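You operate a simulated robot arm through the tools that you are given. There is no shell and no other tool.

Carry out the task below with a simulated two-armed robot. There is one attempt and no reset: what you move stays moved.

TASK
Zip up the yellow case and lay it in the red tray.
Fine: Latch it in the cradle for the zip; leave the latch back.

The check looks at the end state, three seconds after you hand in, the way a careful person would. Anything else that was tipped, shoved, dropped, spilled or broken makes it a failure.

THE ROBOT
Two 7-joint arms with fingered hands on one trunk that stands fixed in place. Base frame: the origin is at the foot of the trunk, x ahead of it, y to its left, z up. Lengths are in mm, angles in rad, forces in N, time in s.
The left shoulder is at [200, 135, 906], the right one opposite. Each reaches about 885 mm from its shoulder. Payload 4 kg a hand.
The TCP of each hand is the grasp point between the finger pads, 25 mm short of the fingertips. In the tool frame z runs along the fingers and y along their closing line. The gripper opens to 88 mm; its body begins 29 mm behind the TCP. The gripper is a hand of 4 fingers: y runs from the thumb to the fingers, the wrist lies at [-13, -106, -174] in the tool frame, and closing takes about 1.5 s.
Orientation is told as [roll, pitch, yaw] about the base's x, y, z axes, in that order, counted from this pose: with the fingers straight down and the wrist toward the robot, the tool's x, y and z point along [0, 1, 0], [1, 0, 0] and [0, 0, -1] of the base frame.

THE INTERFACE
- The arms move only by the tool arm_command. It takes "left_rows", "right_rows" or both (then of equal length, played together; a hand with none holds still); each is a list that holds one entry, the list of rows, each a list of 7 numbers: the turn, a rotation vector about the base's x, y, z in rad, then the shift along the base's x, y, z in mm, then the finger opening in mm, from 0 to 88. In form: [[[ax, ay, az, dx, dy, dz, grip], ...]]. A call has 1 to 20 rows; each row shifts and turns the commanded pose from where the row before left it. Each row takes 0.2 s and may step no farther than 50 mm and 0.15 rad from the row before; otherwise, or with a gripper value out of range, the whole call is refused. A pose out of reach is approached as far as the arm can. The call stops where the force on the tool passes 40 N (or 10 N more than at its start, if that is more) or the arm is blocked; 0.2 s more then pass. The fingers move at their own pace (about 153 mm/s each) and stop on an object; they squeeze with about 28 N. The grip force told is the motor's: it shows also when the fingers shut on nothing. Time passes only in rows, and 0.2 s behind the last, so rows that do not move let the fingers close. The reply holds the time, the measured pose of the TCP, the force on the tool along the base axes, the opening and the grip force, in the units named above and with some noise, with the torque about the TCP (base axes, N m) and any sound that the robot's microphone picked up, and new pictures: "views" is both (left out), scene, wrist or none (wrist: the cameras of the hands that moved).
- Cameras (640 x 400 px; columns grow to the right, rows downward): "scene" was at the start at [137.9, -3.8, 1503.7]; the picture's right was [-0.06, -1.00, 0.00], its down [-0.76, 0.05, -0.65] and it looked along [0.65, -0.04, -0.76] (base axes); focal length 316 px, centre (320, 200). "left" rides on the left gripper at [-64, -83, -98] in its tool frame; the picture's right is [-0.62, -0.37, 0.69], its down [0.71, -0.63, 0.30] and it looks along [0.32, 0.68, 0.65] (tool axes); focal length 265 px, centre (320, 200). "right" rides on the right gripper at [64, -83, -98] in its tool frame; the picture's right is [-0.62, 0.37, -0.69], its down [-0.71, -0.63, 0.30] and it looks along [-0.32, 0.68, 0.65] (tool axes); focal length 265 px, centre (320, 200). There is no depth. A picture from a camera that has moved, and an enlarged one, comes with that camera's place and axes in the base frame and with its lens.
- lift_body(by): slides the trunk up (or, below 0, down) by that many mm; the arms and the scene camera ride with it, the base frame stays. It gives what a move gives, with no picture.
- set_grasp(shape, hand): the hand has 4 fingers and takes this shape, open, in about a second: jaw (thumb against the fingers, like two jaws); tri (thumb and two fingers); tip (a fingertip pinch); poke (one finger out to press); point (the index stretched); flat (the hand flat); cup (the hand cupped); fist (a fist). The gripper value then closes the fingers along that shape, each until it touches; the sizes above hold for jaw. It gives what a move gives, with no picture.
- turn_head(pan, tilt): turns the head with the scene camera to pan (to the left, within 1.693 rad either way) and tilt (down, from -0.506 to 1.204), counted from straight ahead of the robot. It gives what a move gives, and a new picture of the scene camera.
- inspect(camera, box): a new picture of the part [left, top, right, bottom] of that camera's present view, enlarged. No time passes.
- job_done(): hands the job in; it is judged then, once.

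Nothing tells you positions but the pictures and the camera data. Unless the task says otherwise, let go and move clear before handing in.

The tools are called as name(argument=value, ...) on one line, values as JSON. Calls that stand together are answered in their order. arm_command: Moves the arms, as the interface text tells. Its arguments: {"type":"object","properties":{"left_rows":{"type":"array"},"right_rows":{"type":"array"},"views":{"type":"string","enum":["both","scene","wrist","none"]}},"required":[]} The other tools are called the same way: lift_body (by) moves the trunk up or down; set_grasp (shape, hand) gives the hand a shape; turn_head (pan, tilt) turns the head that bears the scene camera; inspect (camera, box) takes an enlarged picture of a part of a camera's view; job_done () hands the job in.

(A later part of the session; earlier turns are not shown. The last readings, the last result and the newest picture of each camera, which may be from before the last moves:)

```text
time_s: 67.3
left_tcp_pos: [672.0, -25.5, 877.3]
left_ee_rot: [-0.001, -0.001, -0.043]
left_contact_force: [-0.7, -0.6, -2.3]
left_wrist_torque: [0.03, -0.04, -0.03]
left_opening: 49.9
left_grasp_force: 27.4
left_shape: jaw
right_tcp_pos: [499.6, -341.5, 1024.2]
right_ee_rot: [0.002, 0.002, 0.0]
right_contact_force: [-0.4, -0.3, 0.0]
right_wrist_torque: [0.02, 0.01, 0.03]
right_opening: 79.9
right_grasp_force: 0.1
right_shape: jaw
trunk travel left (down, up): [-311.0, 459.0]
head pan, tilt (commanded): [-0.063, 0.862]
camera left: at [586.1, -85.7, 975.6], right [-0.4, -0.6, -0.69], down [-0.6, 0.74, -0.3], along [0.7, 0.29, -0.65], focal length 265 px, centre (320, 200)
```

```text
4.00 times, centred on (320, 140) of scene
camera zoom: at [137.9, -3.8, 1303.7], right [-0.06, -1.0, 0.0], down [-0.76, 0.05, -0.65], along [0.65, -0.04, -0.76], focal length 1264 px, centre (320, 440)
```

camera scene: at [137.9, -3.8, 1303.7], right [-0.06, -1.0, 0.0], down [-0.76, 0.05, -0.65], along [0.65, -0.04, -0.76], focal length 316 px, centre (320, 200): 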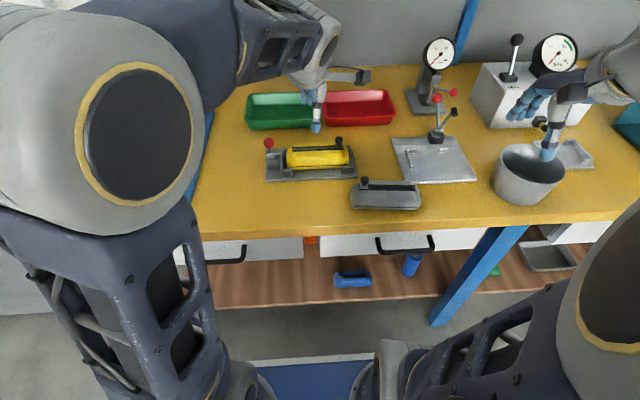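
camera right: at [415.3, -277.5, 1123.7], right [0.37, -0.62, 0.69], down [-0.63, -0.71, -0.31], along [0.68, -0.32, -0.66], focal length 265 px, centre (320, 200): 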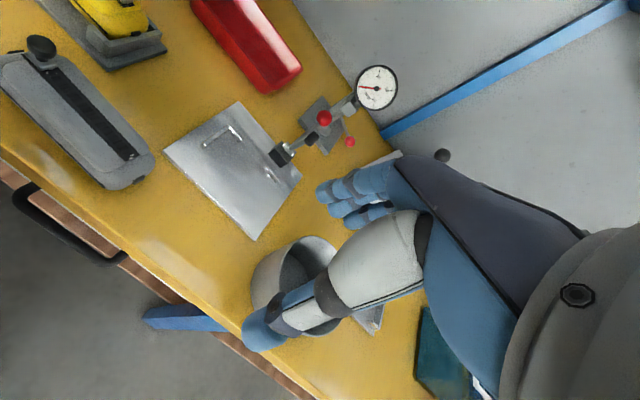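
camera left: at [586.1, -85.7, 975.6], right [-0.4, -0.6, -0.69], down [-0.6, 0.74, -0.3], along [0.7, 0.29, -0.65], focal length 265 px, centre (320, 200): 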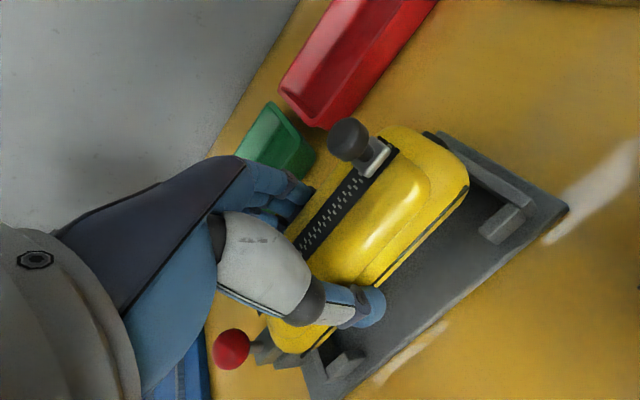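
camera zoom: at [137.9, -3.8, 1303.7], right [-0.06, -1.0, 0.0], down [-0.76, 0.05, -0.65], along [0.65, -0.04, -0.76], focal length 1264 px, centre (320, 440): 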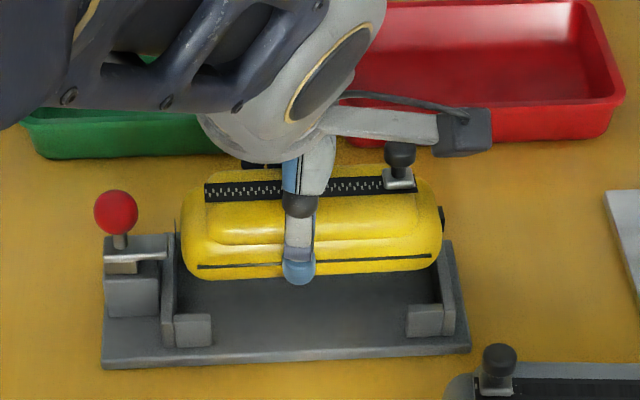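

The case lifted cleanly and level. I'll raise it further, then measure the red tray more precisely before going over it.

arm_command(left_rows=[[[0, 0, 0, 0, 0, 20, 30], [0, 0, 0, 0, 0, 22, 30], [0, 0, 0, 0, 0, 22, 30], [0, 0, 0, 0, 0, 0, 30], [0, 0, 0, 0, 0, 0, 30]]], views="wrist")

inspect(camera="scene", box=[310, 78, 410, 138])

inspect(camera="left", box=[260, 0, 500, 170])

inspect(camera="right", box=[150, 0, 350, 120])

```text
time_s: 68.5
left_tcp_pos: [670.6, -27.4, 940.8]
left_ee_rot: [0.0, 0.001, -0.045]
left_contact_force: [1.1, 0.0, -1.6]
left_wrist_torque: [0.02, -0.03, 0.0]
left_opening: 50.0
left_grasp_force: 27.9
left_shape: jaw
right_tcp_pos: [499.7, -341.8, 1025.1]
right_ee_rot: [0.002, 0.003, 0.0]
right_contact_force: [1.0, -0.7, -0.2]
right_wrist_torque: [-0.02, -0.01, -0.01]
right_opening: 79.8
right_grasp_force: 0.0
right_shape: jaw
trunk travel left (down, up): [-311.0, 459.0]
head pan, tilt (commanded): [-0.063, 0.862]
camera left: at [584.8, -86.7, 1040.1], right [-0.4, -0.6, -0.69], down [-0.6, 0.74, -0.3], along [0.7, 0.29, -0.65], focal length 265 px, centre (320, 200)
```

left: 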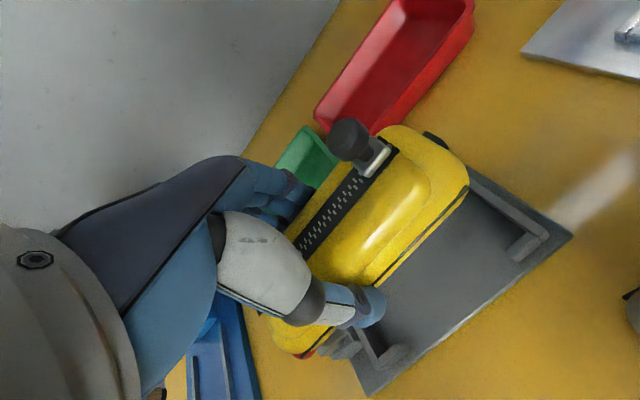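

```text
6.40 times, centred on (360, 108) of scene
camera zoom: at [137.9, -3.8, 1303.7], right [-0.06, -1.0, 0.0], down [-0.76, 0.05, -0.65], along [0.65, -0.04, -0.76], focal length 2023 px, centre (64, 789)
```

zoom: 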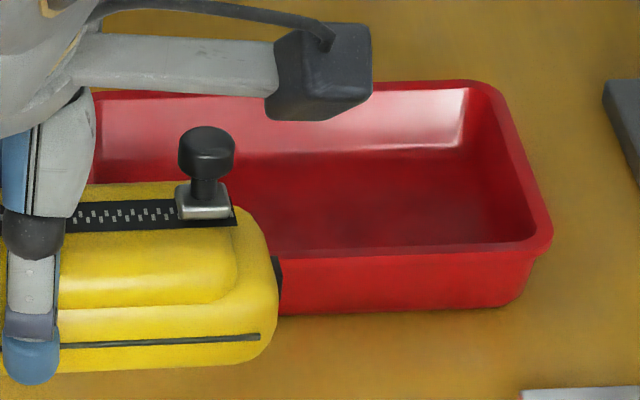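

```text
2.35 times, centred on (380, 85) of left
camera zoom: at [584.8, -86.7, 1040.1], right [-0.4, -0.6, -0.69], down [-0.6, 0.74, -0.3], along [0.7, 0.29, -0.65], focal length 624 px, centre (179, 471)
```

zoom: 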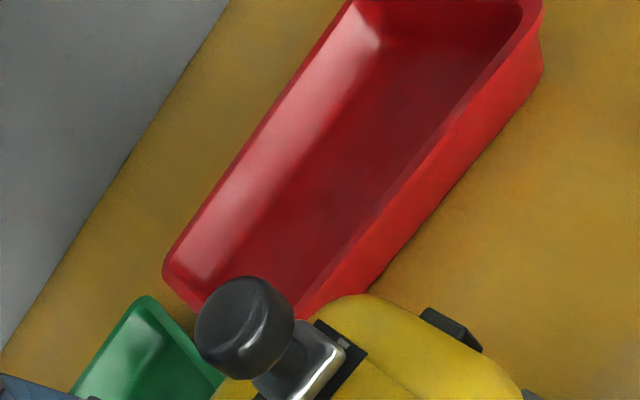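

```text
3.20 times, centred on (250, 60) of right
camera zoom: at [415.3, -277.4, 1123.7], right [0.37, -0.62, 0.69], down [-0.63, -0.71, -0.31], along [0.68, -0.32, -0.66], focal length 849 px, centre (544, 648)
```

zoom: 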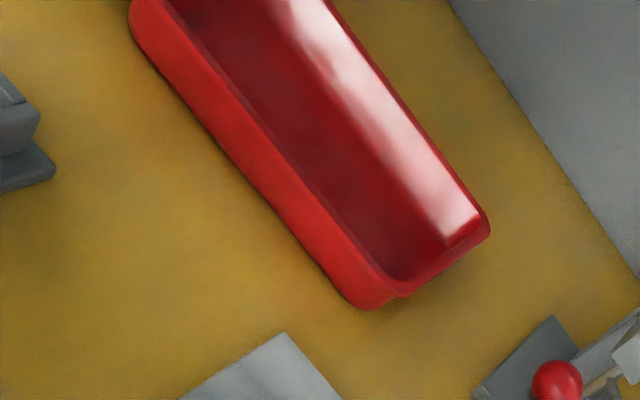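

The tray triangulates to a rim height of z≈839, outer x 810–924, y −57…−241, so its centre is about [867, −149]. I'll carry the case over it at this height.

arm_command(left_rows=[[[0, 0, 0, 25, -15, 0, 30], [0, 0, 0, 34, -20, 0, 30], [0, 0, 0, 36, -21, 0, 30], [0, 0, 0, 36, -21, 0, 30], [0, 0, 0, 36, -21, 0, 30], [0, 0, 0, 30.5, -19, 0, 30], [0, 0, 0, 0, 0, 0, 30], [0, 0, 0, 0, 0, 0, 30]]], views="both")

inspect(camera="scene", box=[310, 60, 420, 140])

inspect(camera="left", box=[220, 60, 500, 380])

inspect(camera="right", box=[150, 0, 350, 120])

```text
time_s: 70.3
left_tcp_pos: [869.6, -144.0, 941.4]
left_ee_rot: [-0.002, 0.002, -0.042]
left_contact_force: [-0.6, 0.0, -1.3]
left_wrist_torque: [0.01, 0.01, -0.05]
left_opening: 49.6
left_grasp_force: 27.9
left_shape: jaw
right_tcp_pos: [498.3, -340.6, 1025.0]
right_ee_rot: [0.002, 0.002, -0.001]
right_contact_force: [0.0, 1.0, -1.0]
right_wrist_torque: [0.04, 0.03, 0.02]
right_opening: 79.7
right_grasp_force: 0.1
right_shape: jaw
trunk travel left (down, up): [-311.0, 459.0]
head pan, tilt (commanded): [-0.063, 0.862]
camera scene: at [137.9, -3.8, 1303.7], right [-0.06, -1.0, 0.0], down [-0.76, 0.05, -0.65], along [0.65, -0.04, -0.76], focal length 316 px, centre (320, 200)
camera left: at [784.1, -204.0, 1039.7], right [-0.4, -0.6, -0.69], down [-0.6, 0.74, -0.3], along [0.7, 0.29, -0.65], focal length 265 px, centre (320, 200)
```

scene: 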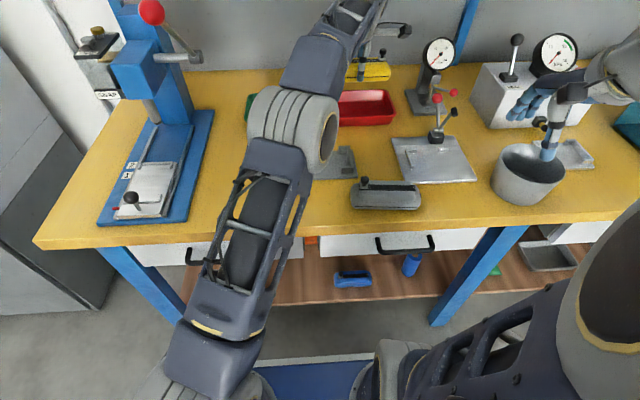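
left: 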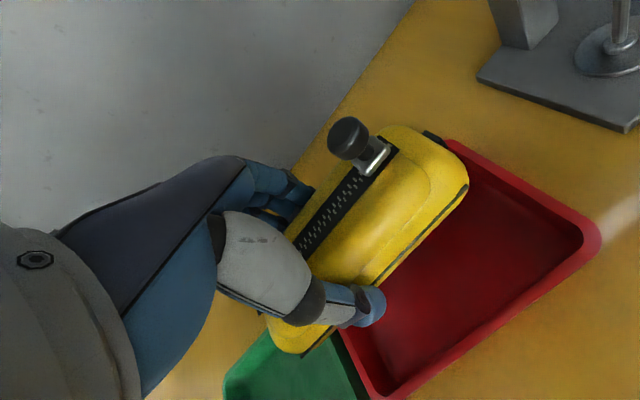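

```text
5.00 times, centred on (365, 100) of scene
camera zoom: at [137.9, -3.8, 1303.7], right [-0.06, -1.0, 0.0], down [-0.76, 0.05, -0.65], along [0.65, -0.04, -0.76], focal length 1581 px, centre (95, 700)
```

zoom: 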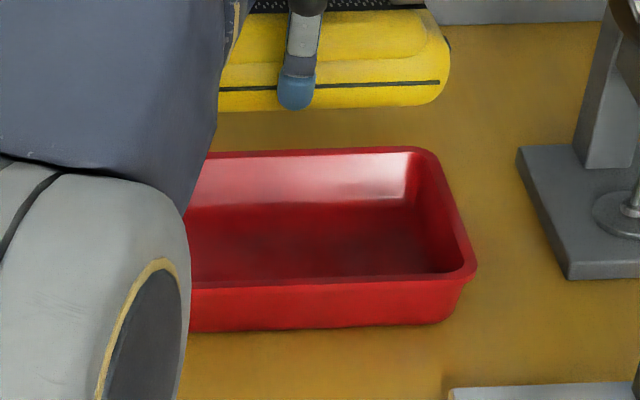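

```text
1.25 times, centred on (360, 220) of left
camera zoom: at [784.1, -204.0, 1039.7], right [-0.4, -0.6, -0.69], down [-0.6, 0.74, -0.3], along [0.7, 0.29, -0.65], focal length 332 px, centre (270, 175)
```

zoom: 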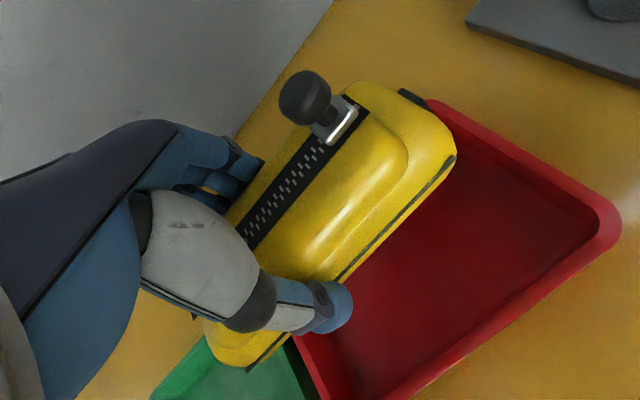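

```text
3.20 times, centred on (250, 60) of right
camera zoom: at [415.3, -277.5, 1123.7], right [0.37, -0.62, 0.69], down [-0.63, -0.71, -0.31], along [0.68, -0.32, -0.66], focal length 849 px, centre (544, 648)
```

zoom: 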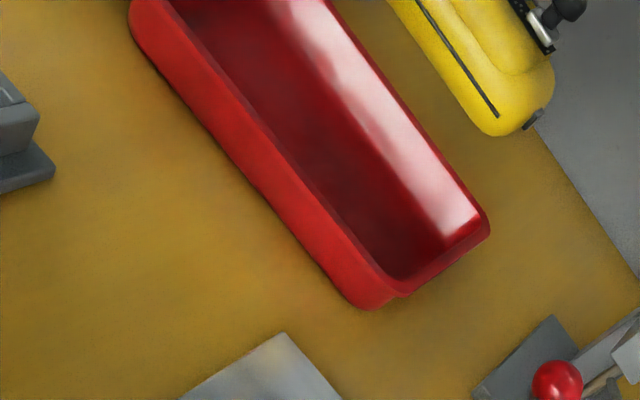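

The case hangs over the tray. I'll lower it to just above the rim and swing the right hand's camera to face the tray for a direct visual comparison.

arm_command(left_rows=[[[0, 0, 0, 0, 0, -12, 30], [0, 0, 0, 0, 0, -14, 30], [0, 0, 0, 0, 0, -14, 30], [0, 0, 0, 0, 0, -10, 30], [0, 0, 0, 0, 0, 0, 30], [0, 0, 0, 0, 0, 0, 30]]], right_rows=[[[0, 0, 0.149, 0, 0, 0, 80], [0, 0, 0.149, 0, 0, 0, 80], [0, 0, 0.149, 0, 0, 0, 80], [0, 0, 0, 0, 0, 0, 80], [0, 0, 0, 0, 0, 0, 80], [0, 0, 0, 0, 0, 0, 80]]], views="wrist")

inspect(camera="scene", box=[330, 60, 420, 140])

inspect(camera="right", box=[220, 40, 420, 180])

inspect(camera="left", box=[240, 80, 520, 400])

```text
time_s: 71.7
left_tcp_pos: [868.5, -144.0, 889.8]
left_ee_rot: [0.0, 0.002, -0.043]
left_contact_force: [0.0, 0.1, -1.0]
left_wrist_torque: [0.04, 0.02, -0.03]
left_opening: 49.7
left_grasp_force: 28.4
left_shape: jaw
right_tcp_pos: [500.7, -342.8, 1024.5]
right_ee_rot: [0.001, 0.003, 0.449]
right_contact_force: [-0.4, 0.0, -0.5]
right_wrist_torque: [-0.02, -0.07, 0.0]
right_opening: 80.1
right_grasp_force: 0.1
right_shape: jaw
trunk travel left (down, up): [-311.0, 459.0]
head pan, tilt (commanded): [-0.063, 0.862]
camera right: at [396.7, -320.7, 1123.6], right [0.6, -0.4, 0.69], down [-0.26, -0.92, -0.31], along [0.76, 0.0, -0.66], focal length 265 px, centre (320, 200)
camera left: at [783.8, -203.3, 988.7], right [-0.4, -0.6, -0.69], down [-0.6, 0.74, -0.3], along [0.7, 0.29, -0.65], focal length 265 px, centre (320, 200)
```

right: 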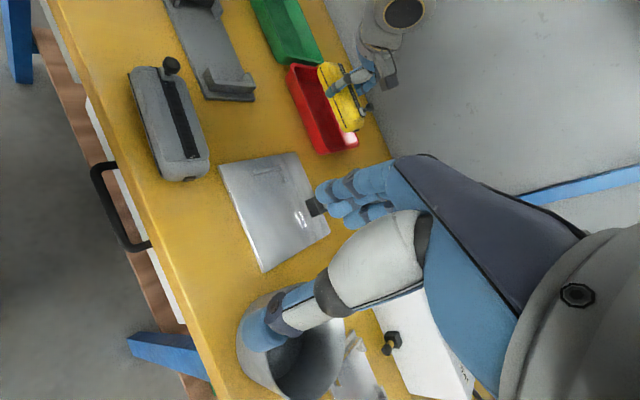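
left: 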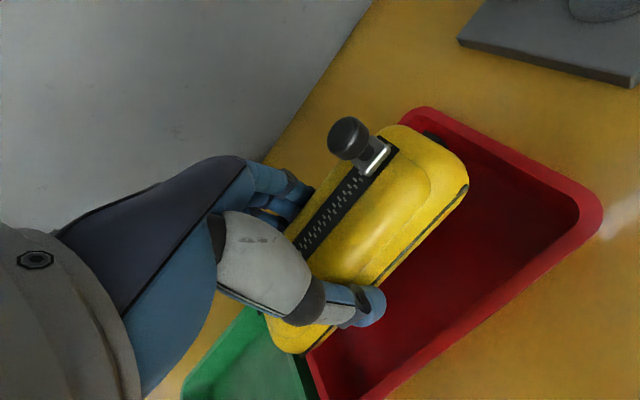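

```text
5.00 times, centred on (375, 100) of scene
camera zoom: at [137.9, -3.8, 1303.7], right [-0.06, -1.0, 0.0], down [-0.76, 0.05, -0.65], along [0.65, -0.04, -0.76], focal length 1581 px, centre (45, 700)
```

zoom: 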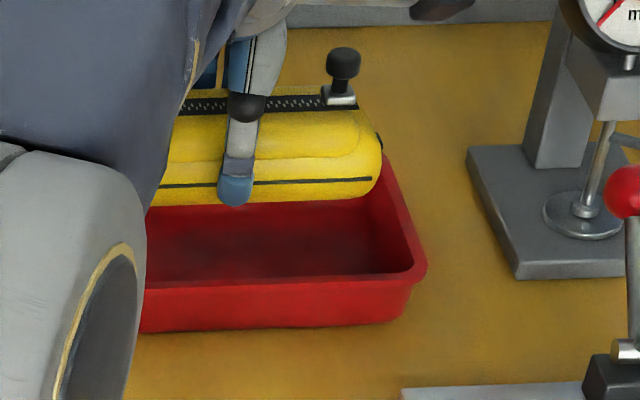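

```text
2.86 times, centred on (320, 110) of right
camera zoom: at [396.7, -320.7, 1123.6], right [0.6, -0.4, 0.69], down [-0.26, -0.92, -0.31], along [0.76, 0.0, -0.66], focal length 758 px, centre (320, 457)
```

zoom: 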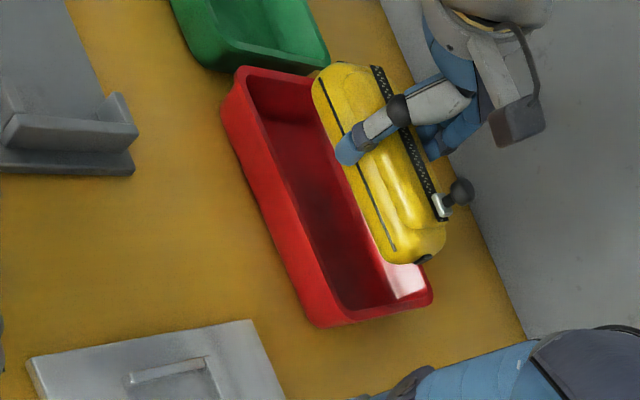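

```text
1.25 times, centred on (380, 240) of left
camera zoom: at [783.8, -203.3, 988.7], right [-0.4, -0.6, -0.69], down [-0.6, 0.74, -0.3], along [0.7, 0.29, -0.65], focal length 332 px, centre (245, 150)
```

zoom: 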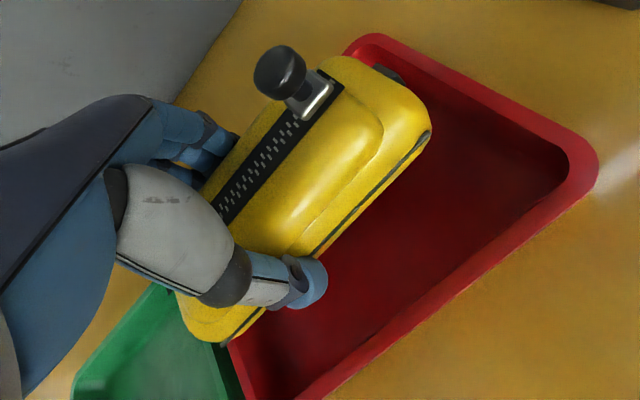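

Both views agree: the case centre is about 2.5 mm too far back and 1 mm right of tray centre, with yaw near zero. I'll correct that and lower the case partly into the tray, then recheck the finger clearance.

arm_command(left_rows=[[[0, 0, 0, -2.5, 1, 0, 30], [0, 0, 0, 0, 0, -8, 30], [0, 0, 0, 0, 0, -8, 30], [0, 0, 0, 0, 0, -8, 30], [0, 0, 0, 0, 0, -6, 30], [0, 0, 0, 0, 0, 0, 30], [0, 0, 0, 0, 0, 0, 30]]], views="wrist")

inspect(camera="scene", box=[330, 60, 420, 140])

inspect(camera="right", box=[270, 50, 390, 170])

inspect(camera="left", box=[240, 80, 520, 400])

```text
time_s: 73.3
left_tcp_pos: [865.1, -142.1, 861.0]
left_ee_rot: [-0.001, 0.001, -0.042]
left_contact_force: [-0.3, 0.1, -0.9]
left_wrist_torque: [0.01, -0.03, 0.0]
left_opening: 49.8
left_grasp_force: 28.5
left_shape: jaw
right_tcp_pos: [499.3, -342.9, 1025.3]
right_ee_rot: [0.001, 0.003, 0.448]
right_contact_force: [0.5, 0.3, 0.4]
right_wrist_torque: [-0.01, -0.02, -0.02]
right_opening: 79.8
right_grasp_force: 0.1
right_shape: jaw
trunk travel left (down, up): [-311.0, 459.0]
head pan, tilt (commanded): [-0.063, 0.862]
camera left: at [781.5, -202.7, 958.9], right [-0.4, -0.6, -0.69], down [-0.6, 0.74, -0.3], along [0.7, 0.29, -0.65], focal length 265 px, centre (320, 200)
```

left: 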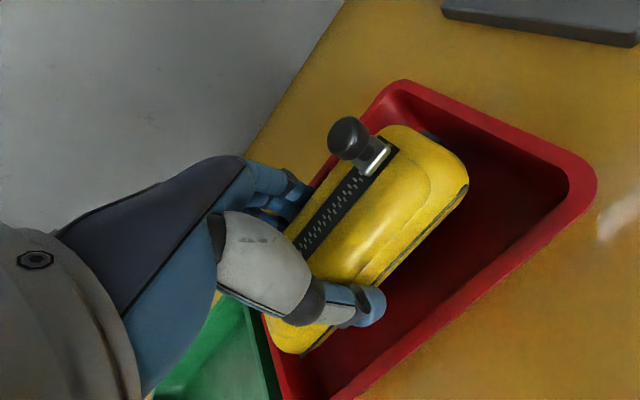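

```text
5.00 times, centred on (375, 100) of scene
camera zoom: at [137.9, -3.8, 1303.7], right [-0.06, -1.0, 0.0], down [-0.76, 0.05, -0.65], along [0.65, -0.04, -0.76], focal length 1581 px, centre (45, 700)
```

zoom: 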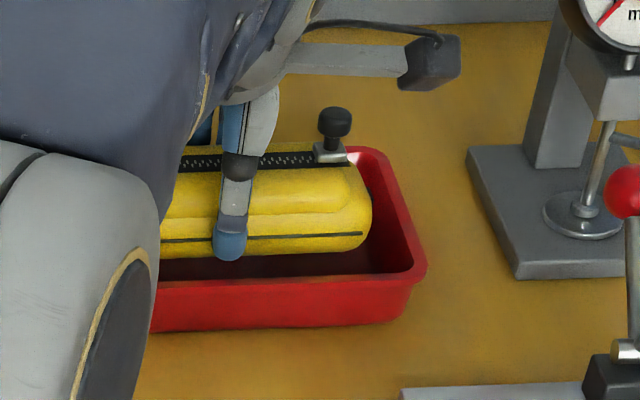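

```text
3.33 times, centred on (330, 110) of right
camera zoom: at [396.7, -320.6, 1123.6], right [0.6, -0.4, 0.69], down [-0.26, -0.92, -0.31], along [0.76, 0.0, -0.66], focal length 885 px, centre (287, 500)
```

zoom: 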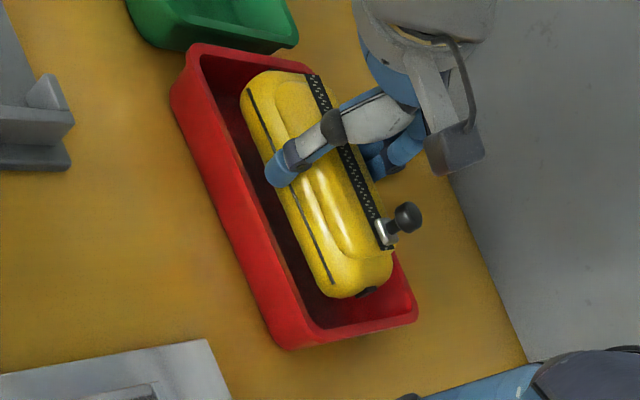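

```text
1.25 times, centred on (380, 240) of left
camera zoom: at [781.5, -202.7, 958.9], right [-0.4, -0.6, -0.69], down [-0.6, 0.74, -0.3], along [0.7, 0.29, -0.65], focal length 332 px, centre (245, 150)
```

zoom: 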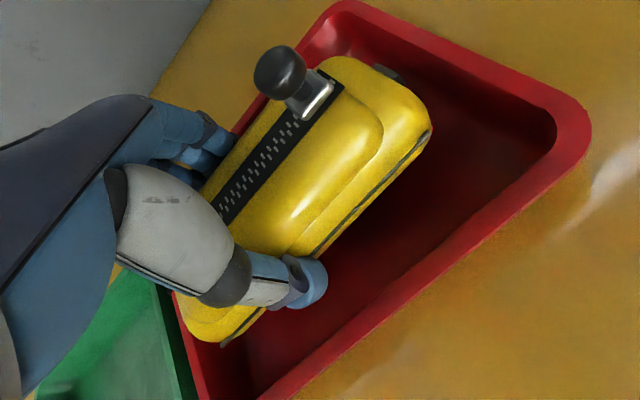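

The case is entering the tray. I need to check the rear fingers against the tray's back rim before going lower.

inspect(camera="right", box=[325, 75, 375, 110])

inspect(camera="left", box=[240, 130, 360, 230])

inspect(camera="right", box=[300, 60, 360, 130])

```text
11.43 times, centred on (350, 92) of right
camera zoom: at [396.7, -320.6, 1123.6], right [0.6, -0.4, 0.69], down [-0.26, -0.92, -0.31], along [0.76, 0.0, -0.66], focal length 3033 px, centre (-23, 1429)
```

zoom: 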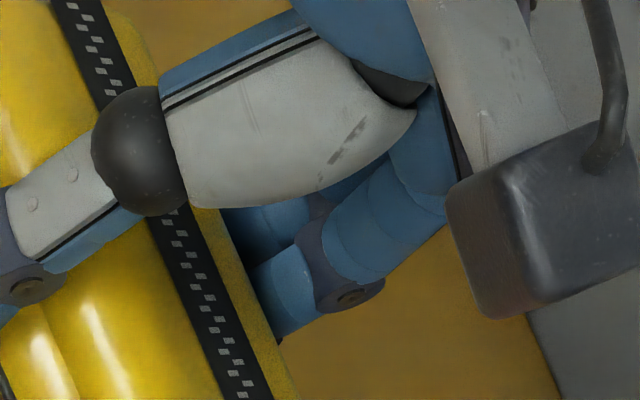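

```text
4.00 times, centred on (300, 180) of left
camera zoom: at [781.5, -202.7, 958.9], right [-0.4, -0.6, -0.69], down [-0.6, 0.74, -0.3], along [0.7, 0.29, -0.65], focal length 1062 px, centre (400, 280)
```

zoom: 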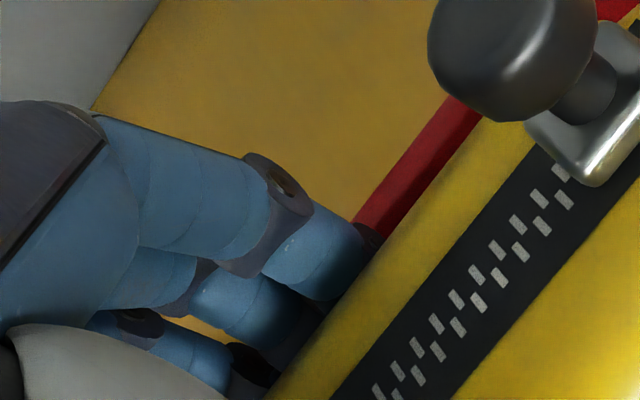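

```text
5.71 times, centred on (330, 95) of right
camera zoom: at [396.7, -320.6, 1123.6], right [0.6, -0.4, 0.69], down [-0.26, -0.92, -0.31], along [0.76, 0.0, -0.66], focal length 1517 px, centre (263, 800)
```

zoom: 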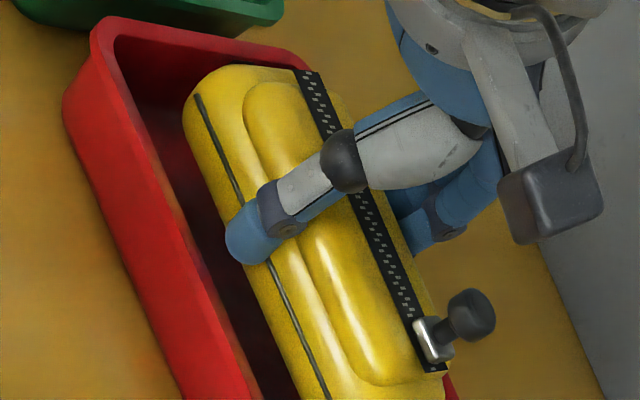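

The fingertips are already just below rim level with no contact, inside the back wall. I'll continue down in small steps while watching forces.

arm_command(left_rows=[[[0, 0, 0, 0, 0, -3, 30], [0, 0, 0, 0, 0, -3, 30], [0, 0, 0, 0, 0, -3, 30], [0, 0, 0, 0, 0, 0, 30]]], views="none")

inspect(camera="left", box=[220, 80, 520, 360])

inspect(camera="right", box=[270, 50, 390, 170])

inspect(camera="scene", box=[330, 70, 410, 140])

```text
time_s: 74.3
left_tcp_pos: [865.1, -143.5, 851.7]
left_ee_rot: [0.001, 0.001, -0.045]
left_contact_force: [0.4, -1.0, -0.5]
left_wrist_torque: [0.03, -0.02, 0.0]
left_opening: 49.5
left_grasp_force: 28.0
left_shape: jaw
right_tcp_pos: [500.3, -342.2, 1024.8]
right_ee_rot: [0.002, 0.0, 0.447]
right_contact_force: [-0.3, -0.6, -0.3]
right_wrist_torque: [-0.04, 0.0, -0.05]
right_opening: 80.1
right_grasp_force: 0.0
right_shape: jaw
trunk travel left (down, up): [-311.0, 459.0]
head pan, tilt (commanded): [-0.063, 0.862]
```

```text
1.43 times, centred on (370, 220) of left
camera zoom: at [781.2, -202.8, 950.4], right [-0.4, -0.6, -0.69], down [-0.6, 0.74, -0.3], along [0.7, 0.29, -0.65], focal length 379 px, centre (249, 171)
```

zoom: 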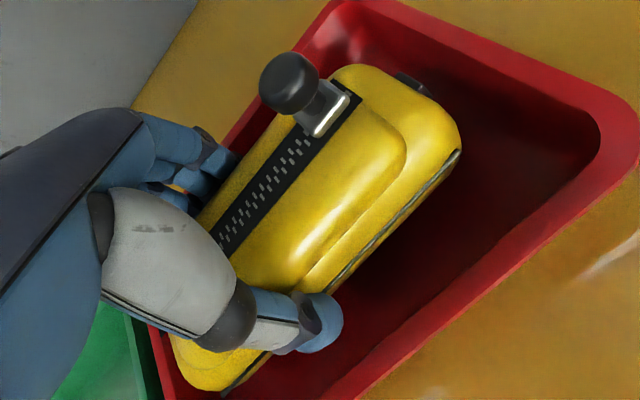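

```text
3.33 times, centred on (330, 110) of right
camera zoom: at [396.7, -320.6, 1123.6], right [0.6, -0.4, 0.69], down [-0.26, -0.92, -0.31], along [0.76, 0.0, -0.66], focal length 885 px, centre (287, 500)
```

zoom: 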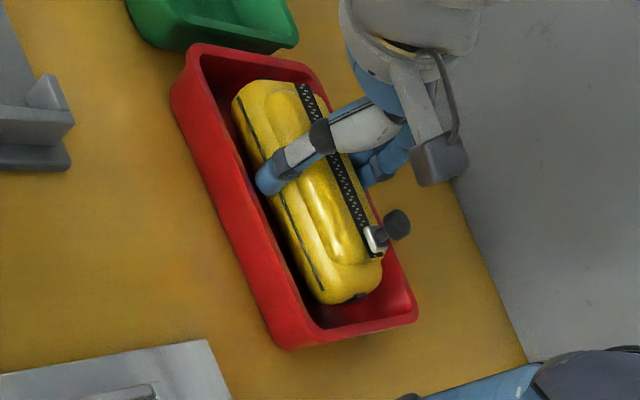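

```text
5.71 times, centred on (370, 105) of scene
camera zoom: at [137.9, -3.8, 1303.7], right [-0.06, -1.0, 0.0], down [-0.76, 0.05, -0.65], along [0.65, -0.04, -0.76], focal length 1806 px, centre (34, 743)
```

zoom: 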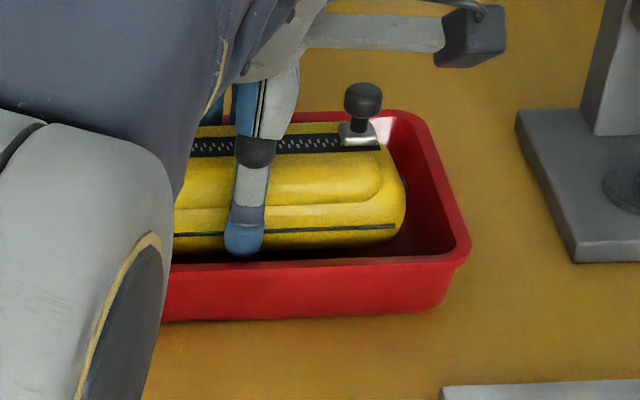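

arm_command(left_rows=[[[0, 0, 0, 0, 0, -2.5, 30], [0, 0, 0, 0, 0, -2.5, 30], [0, 0, 0, 0, 0, 0, 30]]], views="none")

arm_command(left_rows=[[[0, 0, 0, 0, 0, -1.5, 30], [0, 0, 0, 0, 0, -1.5, 30], [0, 0, 0, 0, 0, 0, 30]]], views="none")

inspect(camera="right", box=[270, 50, 390, 170])

inspect(camera="scene", box=[330, 70, 410, 140])

inspect(camera="left", box=[220, 80, 520, 360])

```text
time_s: 75.1
left_tcp_pos: [866.4, -144.4, 845.9]
left_ee_rot: [0.0, 0.0, -0.043]
left_contact_force: [0.4, -0.1, -1.7]
left_wrist_torque: [0.03, 0.01, -0.02]
left_opening: 49.5
left_grasp_force: 27.9
left_shape: jaw
right_tcp_pos: [500.4, -343.7, 1024.6]
right_ee_rot: [0.001, 0.002, 0.451]
right_contact_force: [-0.2, 0.0, 0.3]
right_wrist_torque: [-0.03, 0.02, -0.01]
right_opening: 80.0
right_grasp_force: 0.1
right_shape: jaw
trunk travel left (down, up): [-311.0, 459.0]
head pan, tilt (commanded): [-0.063, 0.862]
```

```text
time_s: 75.9
left_tcp_pos: [866.2, -143.3, 844.5]
left_ee_rot: [0.001, -0.001, -0.044]
left_contact_force: [-0.9, -0.3, -1.7]
left_wrist_torque: [0.0, -0.01, 0.01]
left_opening: 49.6
left_grasp_force: 27.9
left_shape: jaw
right_tcp_pos: [499.6, -342.6, 1025.7]
right_ee_rot: [0.002, 0.002, 0.448]
right_contact_force: [-0.5, 0.0, 0.2]
right_wrist_torque: [0.01, -0.04, -0.01]
right_opening: 79.9
right_grasp_force: 0.1
right_shape: jaw
trunk travel left (down, up): [-311.0, 459.0]
head pan, tilt (commanded): [-0.063, 0.862]
```

```text
3.33 times, centred on (330, 110) of right
camera zoom: at [396.7, -320.6, 1123.6], right [0.6, -0.4, 0.69], down [-0.26, -0.92, -0.31], along [0.76, 0.0, -0.66], focal length 885 px, centre (287, 500)
```

zoom: 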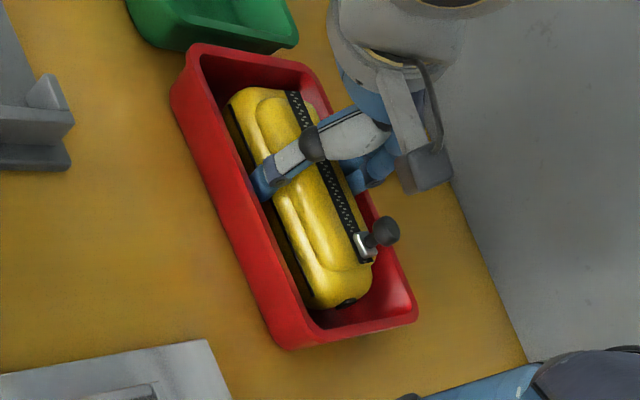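

```text
5.71 times, centred on (370, 105) of scene
camera zoom: at [137.9, -3.8, 1303.7], right [-0.06, -1.0, 0.0], down [-0.76, 0.05, -0.65], along [0.65, -0.04, -0.76], focal length 1806 px, centre (34, 743)
```

zoom: 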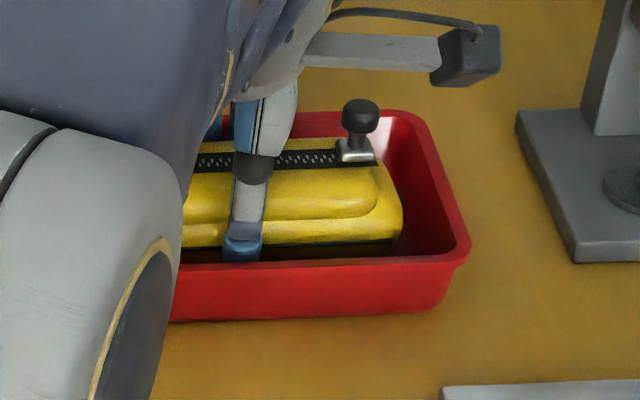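

```text
1.43 times, centred on (370, 220) of left
camera zoom: at [780.8, -202.6, 942.8], right [-0.4, -0.6, -0.69], down [-0.6, 0.74, -0.3], along [0.7, 0.29, -0.65], focal length 379 px, centre (249, 171)
```

zoom: 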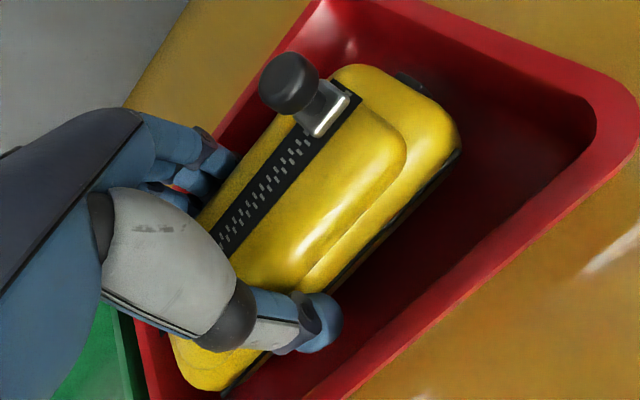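

No contact yet and good clearance around. A few more small steps down to find the tray floor.

arm_command(left_rows=[[[0, 0, 0, 0, 0, -1.5, 30], [0, 0, 0, 0, 0, -1, 30], [0, 0, 0, 0, 0, 0, 30]]], views="none")

arm_command(left_rows=[[[0, 0, 0, 0, 0, -1.5, 30], [0, 0, 0, 0, 0, 0, 30]]], views="none")

```text
time_s: 76.7
left_tcp_pos: [866.9, -142.4, 842.1]
left_ee_rot: [0.0, 0.0, -0.044]
left_contact_force: [0.2, 0.5, -0.3]
left_wrist_torque: [0.0, 0.01, -0.03]
left_opening: 49.8
left_grasp_force: 28.6
left_shape: jaw
right_tcp_pos: [499.5, -342.9, 1024.3]
right_ee_rot: [0.001, 0.002, 0.449]
right_contact_force: [0.9, -0.3, -0.4]
right_wrist_torque: [0.0, 0.03, -0.02]
right_opening: 79.7
right_grasp_force: 0.1
right_shape: jaw
trunk travel left (down, up): [-311.0, 459.0]
head pan, tilt (commanded): [-0.063, 0.862]
```

```text
time_s: 77.3
left_tcp_pos: [866.4, -142.2, 840.4]
left_ee_rot: [0.0, 0.001, -0.045]
left_contact_force: [0.6, -0.6, -0.6]
left_wrist_torque: [-0.04, 0.02, 0.0]
left_opening: 49.8
left_grasp_force: 28.5
left_shape: jaw
right_tcp_pos: [500.7, -342.6, 1025.2]
right_ee_rot: [0.003, 0.002, 0.449]
right_contact_force: [-0.7, 0.1, 0.1]
right_wrist_torque: [-0.02, -0.01, 0.02]
right_opening: 80.1
right_grasp_force: 0.1
right_shape: jaw
trunk travel left (down, up): [-311.0, 459.0]
head pan, tilt (commanded): [-0.063, 0.862]
```

arm_command(left_rows=[[[0, 0, 0, 0, 0, -1, 30], [0, 0, 0, 0, 0, 0, 30]]], views="none")

arm_command(left_rows=[[[0, 0, 0, 0, 0, -1, 30], [0, 0, 0, 0, 0, 0, 30]]], views="none")

inspect(camera="scene", box=[330, 70, 410, 140])

inspect(camera="left", box=[220, 80, 520, 360])

```text
time_s: 77.9
left_tcp_pos: [866.2, -143.1, 839.5]
left_ee_rot: [0.0, -0.001, -0.043]
left_contact_force: [-0.7, 1.6, 4.7]
left_wrist_torque: [0.02, 0.07, 0.01]
left_opening: 49.4
left_grasp_force: 27.8
left_shape: jaw
right_tcp_pos: [499.7, -343.1, 1026.4]
right_ee_rot: [0.003, 0.002, 0.45]
right_contact_force: [-0.3, 0.2, 0.1]
right_wrist_torque: [0.02, 0.01, 0.0]
right_opening: 80.1
right_grasp_force: 0.0
right_shape: jaw
trunk travel left (down, up): [-311.0, 459.0]
head pan, tilt (commanded): [-0.063, 0.862]
```

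```text
time_s: 78.5
left_tcp_pos: [866.3, -143.1, 840.5]
left_ee_rot: [0.0, -0.002, -0.045]
left_contact_force: [-0.8, 0.8, 10.3]
left_wrist_torque: [0.04, 0.03, 0.02]
left_opening: 49.4
left_grasp_force: 28.4
left_shape: jaw
right_tcp_pos: [499.3, -343.5, 1024.0]
right_ee_rot: [0.001, 0.003, 0.45]
right_contact_force: [0.0, -0.1, -0.1]
right_wrist_torque: [-0.02, -0.01, 0.0]
right_opening: 79.7
right_grasp_force: 0.1
right_shape: jaw
trunk travel left (down, up): [-311.0, 459.0]
head pan, tilt (commanded): [-0.063, 0.862]
```

```text
5.71 times, centred on (370, 105) of scene
camera zoom: at [137.7, -3.8, 1303.8], right [-0.06, -1.0, 0.0], down [-0.76, 0.05, -0.65], along [0.65, -0.04, -0.76], focal length 1806 px, centre (34, 743)
```

zoom: 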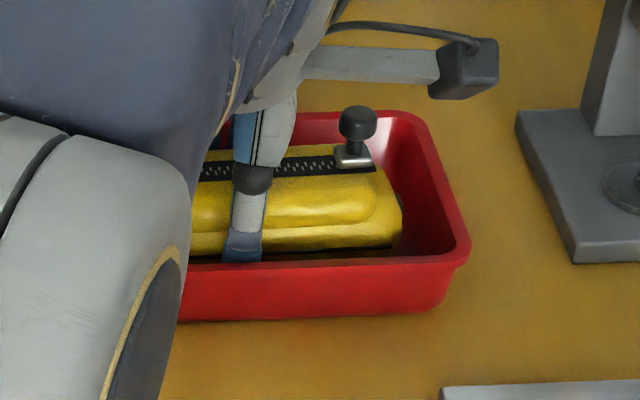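

```text
1.43 times, centred on (370, 220) of left
camera zoom: at [780.7, -202.7, 937.8], right [-0.39, -0.6, -0.69], down [-0.6, 0.74, -0.31], along [0.7, 0.29, -0.65], focal length 379 px, centre (249, 171)
```

zoom: 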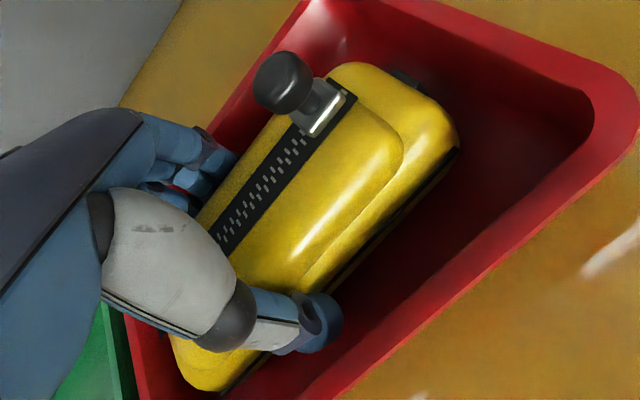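

The case rests flat on the tray floor (10 N, no torque). I'll open the fingers only slightly so they don't press the tray walls, then check.

arm_command(left_rows=[[[0, 0, 0, 0, 0, 0.5, 51], [0, 0, 0, 0, 0, 0, 53], [0, 0, 0, 0, 0, 0, 55], [0, 0, 0, 0, 0, 0, 55]]], views="none")

inspect(camera="left", box=[220, 80, 520, 360])

inspect(camera="right", box=[270, 50, 390, 170])

```text
time_s: 79.5
left_tcp_pos: [865.5, -142.8, 838.3]
left_ee_rot: [0.0, 0.001, -0.043]
left_contact_force: [0.0, -0.7, -1.0]
left_wrist_torque: [0.03, 0.02, 0.02]
left_opening: 55.4
left_grasp_force: 0.1
left_shape: jaw
right_tcp_pos: [500.1, -342.6, 1023.8]
right_ee_rot: [0.001, 0.003, 0.448]
right_contact_force: [0.4, -1.2, 0.1]
right_wrist_torque: [-0.02, 0.01, 0.0]
right_opening: 80.0
right_grasp_force: 0.2
right_shape: jaw
trunk travel left (down, up): [-311.0, 459.0]
head pan, tilt (commanded): [-0.063, 0.862]
```

```text
1.43 times, centred on (370, 220) of left
camera zoom: at [780.7, -202.9, 937.2], right [-0.4, -0.6, -0.69], down [-0.6, 0.74, -0.3], along [0.7, 0.29, -0.65], focal length 379 px, centre (249, 171)
```

zoom: 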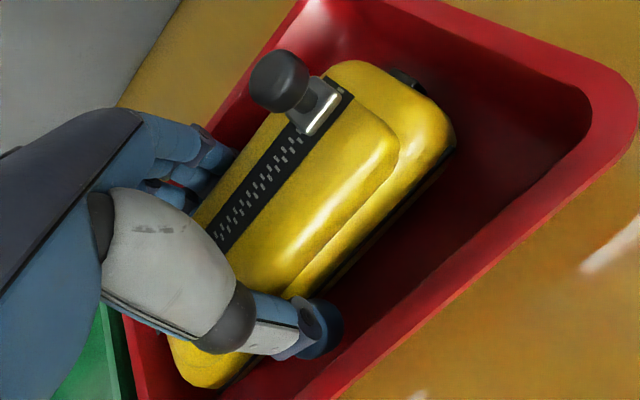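

```text
3.33 times, centred on (330, 110) of right
camera zoom: at [396.7, -320.6, 1123.6], right [0.6, -0.4, 0.69], down [-0.26, -0.92, -0.31], along [0.76, 0.0, -0.66], focal length 885 px, centre (287, 500)
```

zoom: 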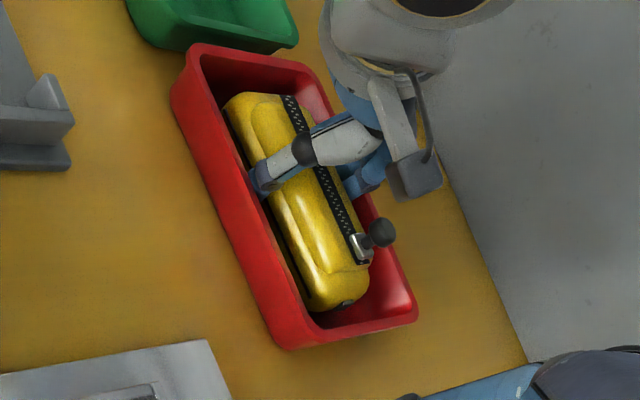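

Released with no wall contact and the tray unmoved. I'll open 2 mm more and rise slowly, checking that the case stays down.

arm_command(left_rows=[[[0, 0, 0, 0, 0, 0, 57], [0, 0, 0, 0, 0, 0, 57.5], [0, 0, 0, 0, 0, 3, 57.5], [0, 0, 0, 0, 0, 4, 57.5], [0, 0, 0, 0, 0, 5, 57.5], [0, 0, 0, 0, 0, 0, 57.5]]], views="none")

inspect(camera="left", box=[220, 80, 520, 360])

inspect(camera="right", box=[270, 50, 390, 170])

inspect(camera="scene", box=[330, 70, 410, 140])

```text
time_s: 80.9
left_tcp_pos: [865.4, -142.7, 851.4]
left_ee_rot: [0.001, -0.001, -0.044]
left_contact_force: [-0.6, 0.9, 0.1]
left_wrist_torque: [-0.03, 0.01, 0.04]
left_opening: 57.1
left_grasp_force: 0.1
left_shape: jaw
right_tcp_pos: [500.0, -343.0, 1025.5]
right_ee_rot: [0.001, 0.004, 0.449]
right_contact_force: [-1.0, 0.3, -1.1]
right_wrist_torque: [0.01, 0.03, -0.02]
right_opening: 79.7
right_grasp_force: 0.1
right_shape: jaw
trunk travel left (down, up): [-311.0, 459.0]
head pan, tilt (commanded): [-0.063, 0.862]
```

```text
1.43 times, centred on (370, 220) of left
camera zoom: at [780.6, -202.3, 949.4], right [-0.4, -0.6, -0.69], down [-0.6, 0.74, -0.3], along [0.7, 0.29, -0.65], focal length 379 px, centre (249, 171)
```

zoom: 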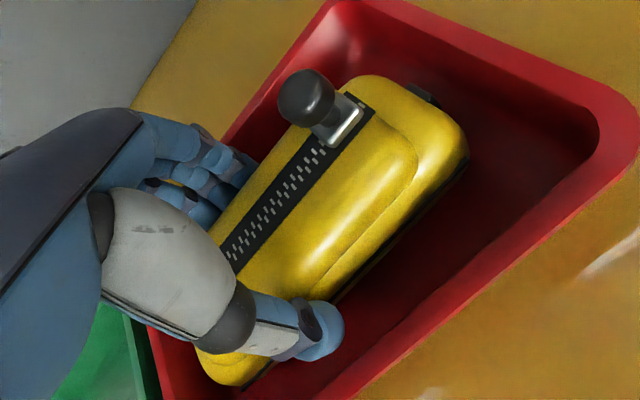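

```text
3.33 times, centred on (330, 110) of right
camera zoom: at [396.6, -320.6, 1123.6], right [0.6, -0.4, 0.69], down [-0.26, -0.92, -0.31], along [0.76, 0.0, -0.66], focal length 885 px, centre (287, 500)
```

zoom: 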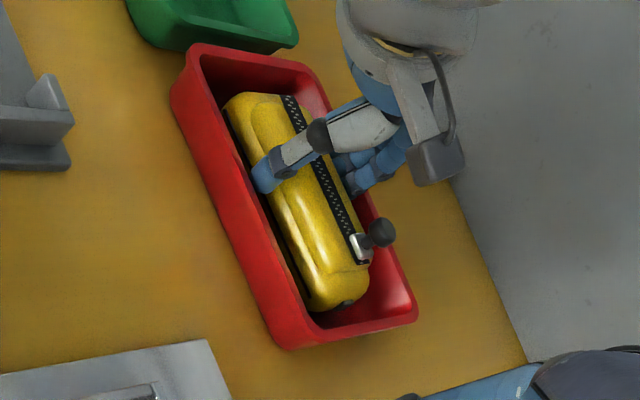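

```text
5.71 times, centred on (370, 105) of scene
camera zoom: at [137.9, -3.8, 1303.7], right [-0.06, -1.0, 0.0], down [-0.76, 0.05, -0.65], along [0.65, -0.04, -0.76], focal length 1806 px, centre (34, 743)
```

zoom: 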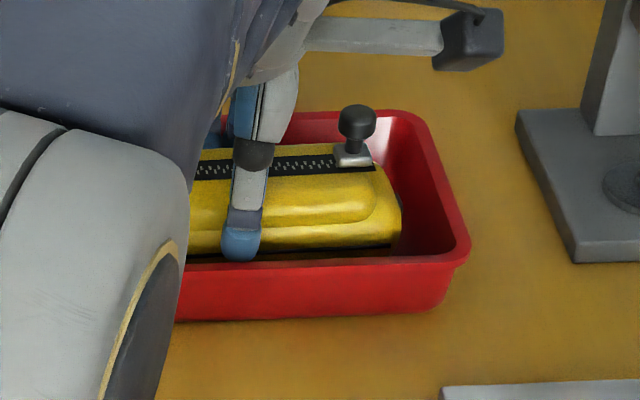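

The case stays put as the hand rises. I'll continue straight up, then retreat the left hand clear of the trays.

arm_command(left_rows=[[[0, 0, 0, 0, 0, 8, 58], [0, 0, 0, 0, 0, 15, 62], [0, 0, 0, 0, 0, 25, 70], [0, 0, 0, 0, 0, 30, 74], [0, 0, 0, 0, 0, 30, 74], [0, 0, 0, -35, 25, 0, 74], [0, 0, 0, -38, 28, 0, 74], [0, 0, 0, -38, 28, 0, 74], [0, 0, 0, -38, 28, 0, 74], [0, 0, 0.04, -38, 28, 0, 74], [0, 0, 0, -38, 28, 0, 74], [0, 0, 0, -38, 28, 0, 74], [0, 0, 0, -30, 28, 0, 74], [0, 0, 0, -20, 28, 0, 74], [0, 0, 0, 0, 28, 0, 74], [0, 0, 0, 0, 28, 0, 74], [0, 0, 0, 0, 28, 0, 74], [0, 0, 0, 0, 0, 0, 74]]], views="both")

inspect(camera="scene", box=[240, 70, 420, 190])

inspect(camera="right", box=[240, 30, 400, 170])

```text
time_s: 84.7
left_tcp_pos: [552.4, 190.6, 960.4]
left_ee_rot: [0.0, 0.001, -0.005]
left_contact_force: [0.1, -0.4, -0.6]
left_wrist_torque: [-0.02, -0.02, 0.0]
left_opening: 73.7
left_grasp_force: 0.1
left_shape: jaw
right_tcp_pos: [499.9, -341.9, 1025.3]
right_ee_rot: [0.003, 0.002, 0.448]
right_contact_force: [-0.2, 0.1, 0.1]
right_wrist_torque: [0.0, -0.02, -0.03]
right_opening: 79.8
right_grasp_force: 0.1
right_shape: jaw
trunk travel left (down, up): [-311.0, 459.0]
head pan, tilt (commanded): [-0.063, 0.862]
camera scene: at [137.8, -3.8, 1303.7], right [-0.06, -1.0, 0.0], down [-0.76, 0.05, -0.65], along [0.65, -0.04, -0.76], focal length 316 px, centre (320, 200)
camera left: at [469.2, 127.6, 1058.8], right [-0.37, -0.62, -0.69], down [-0.63, 0.72, -0.3], along [0.68, 0.32, -0.65], focal length 265 px, centre (320, 200)
```

scene: 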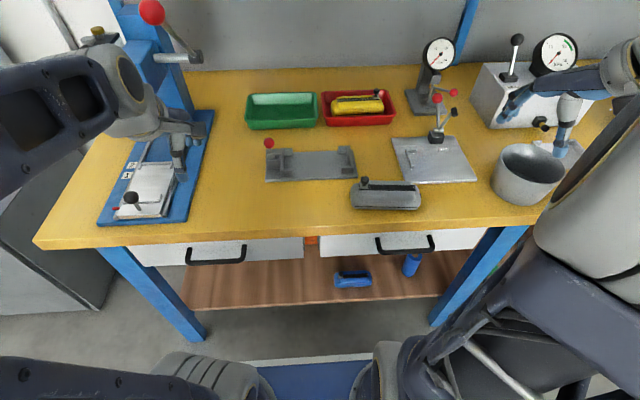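
left: 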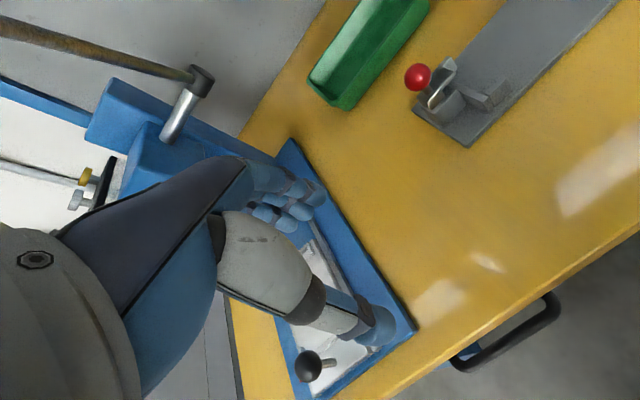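

```text
3.33 times, centred on (330, 130) of scene
camera zoom: at [137.8, -3.8, 1303.7], right [-0.06, -1.0, 0.0], down [-0.76, 0.05, -0.65], along [0.65, -0.04, -0.76], focal length 1054 px, centre (287, 433)
```

zoom: 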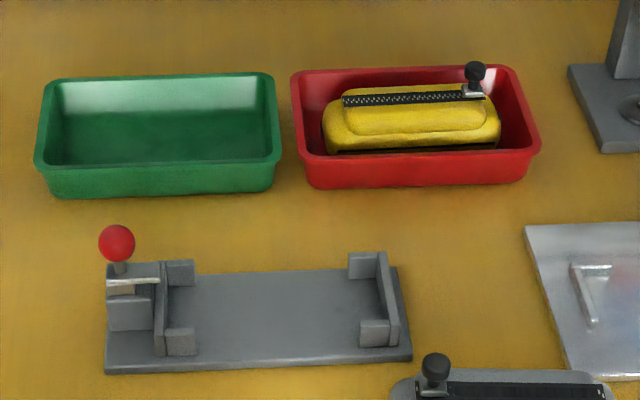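

```text
2.86 times, centred on (320, 100) of right
camera zoom: at [396.6, -320.6, 1123.6], right [0.6, -0.4, 0.69], down [-0.26, -0.92, -0.31], along [0.76, 0.0, -0.66], focal length 758 px, centre (320, 486)
```

zoom: 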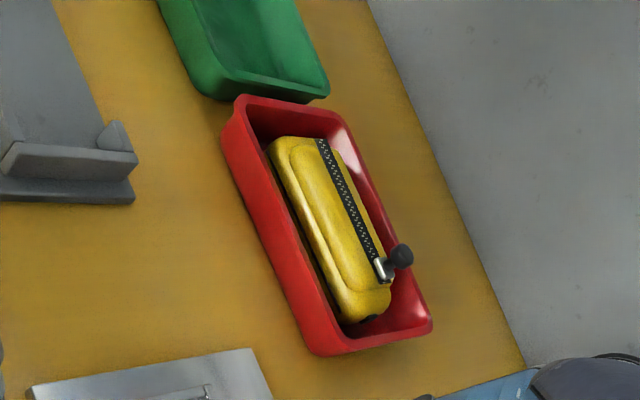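

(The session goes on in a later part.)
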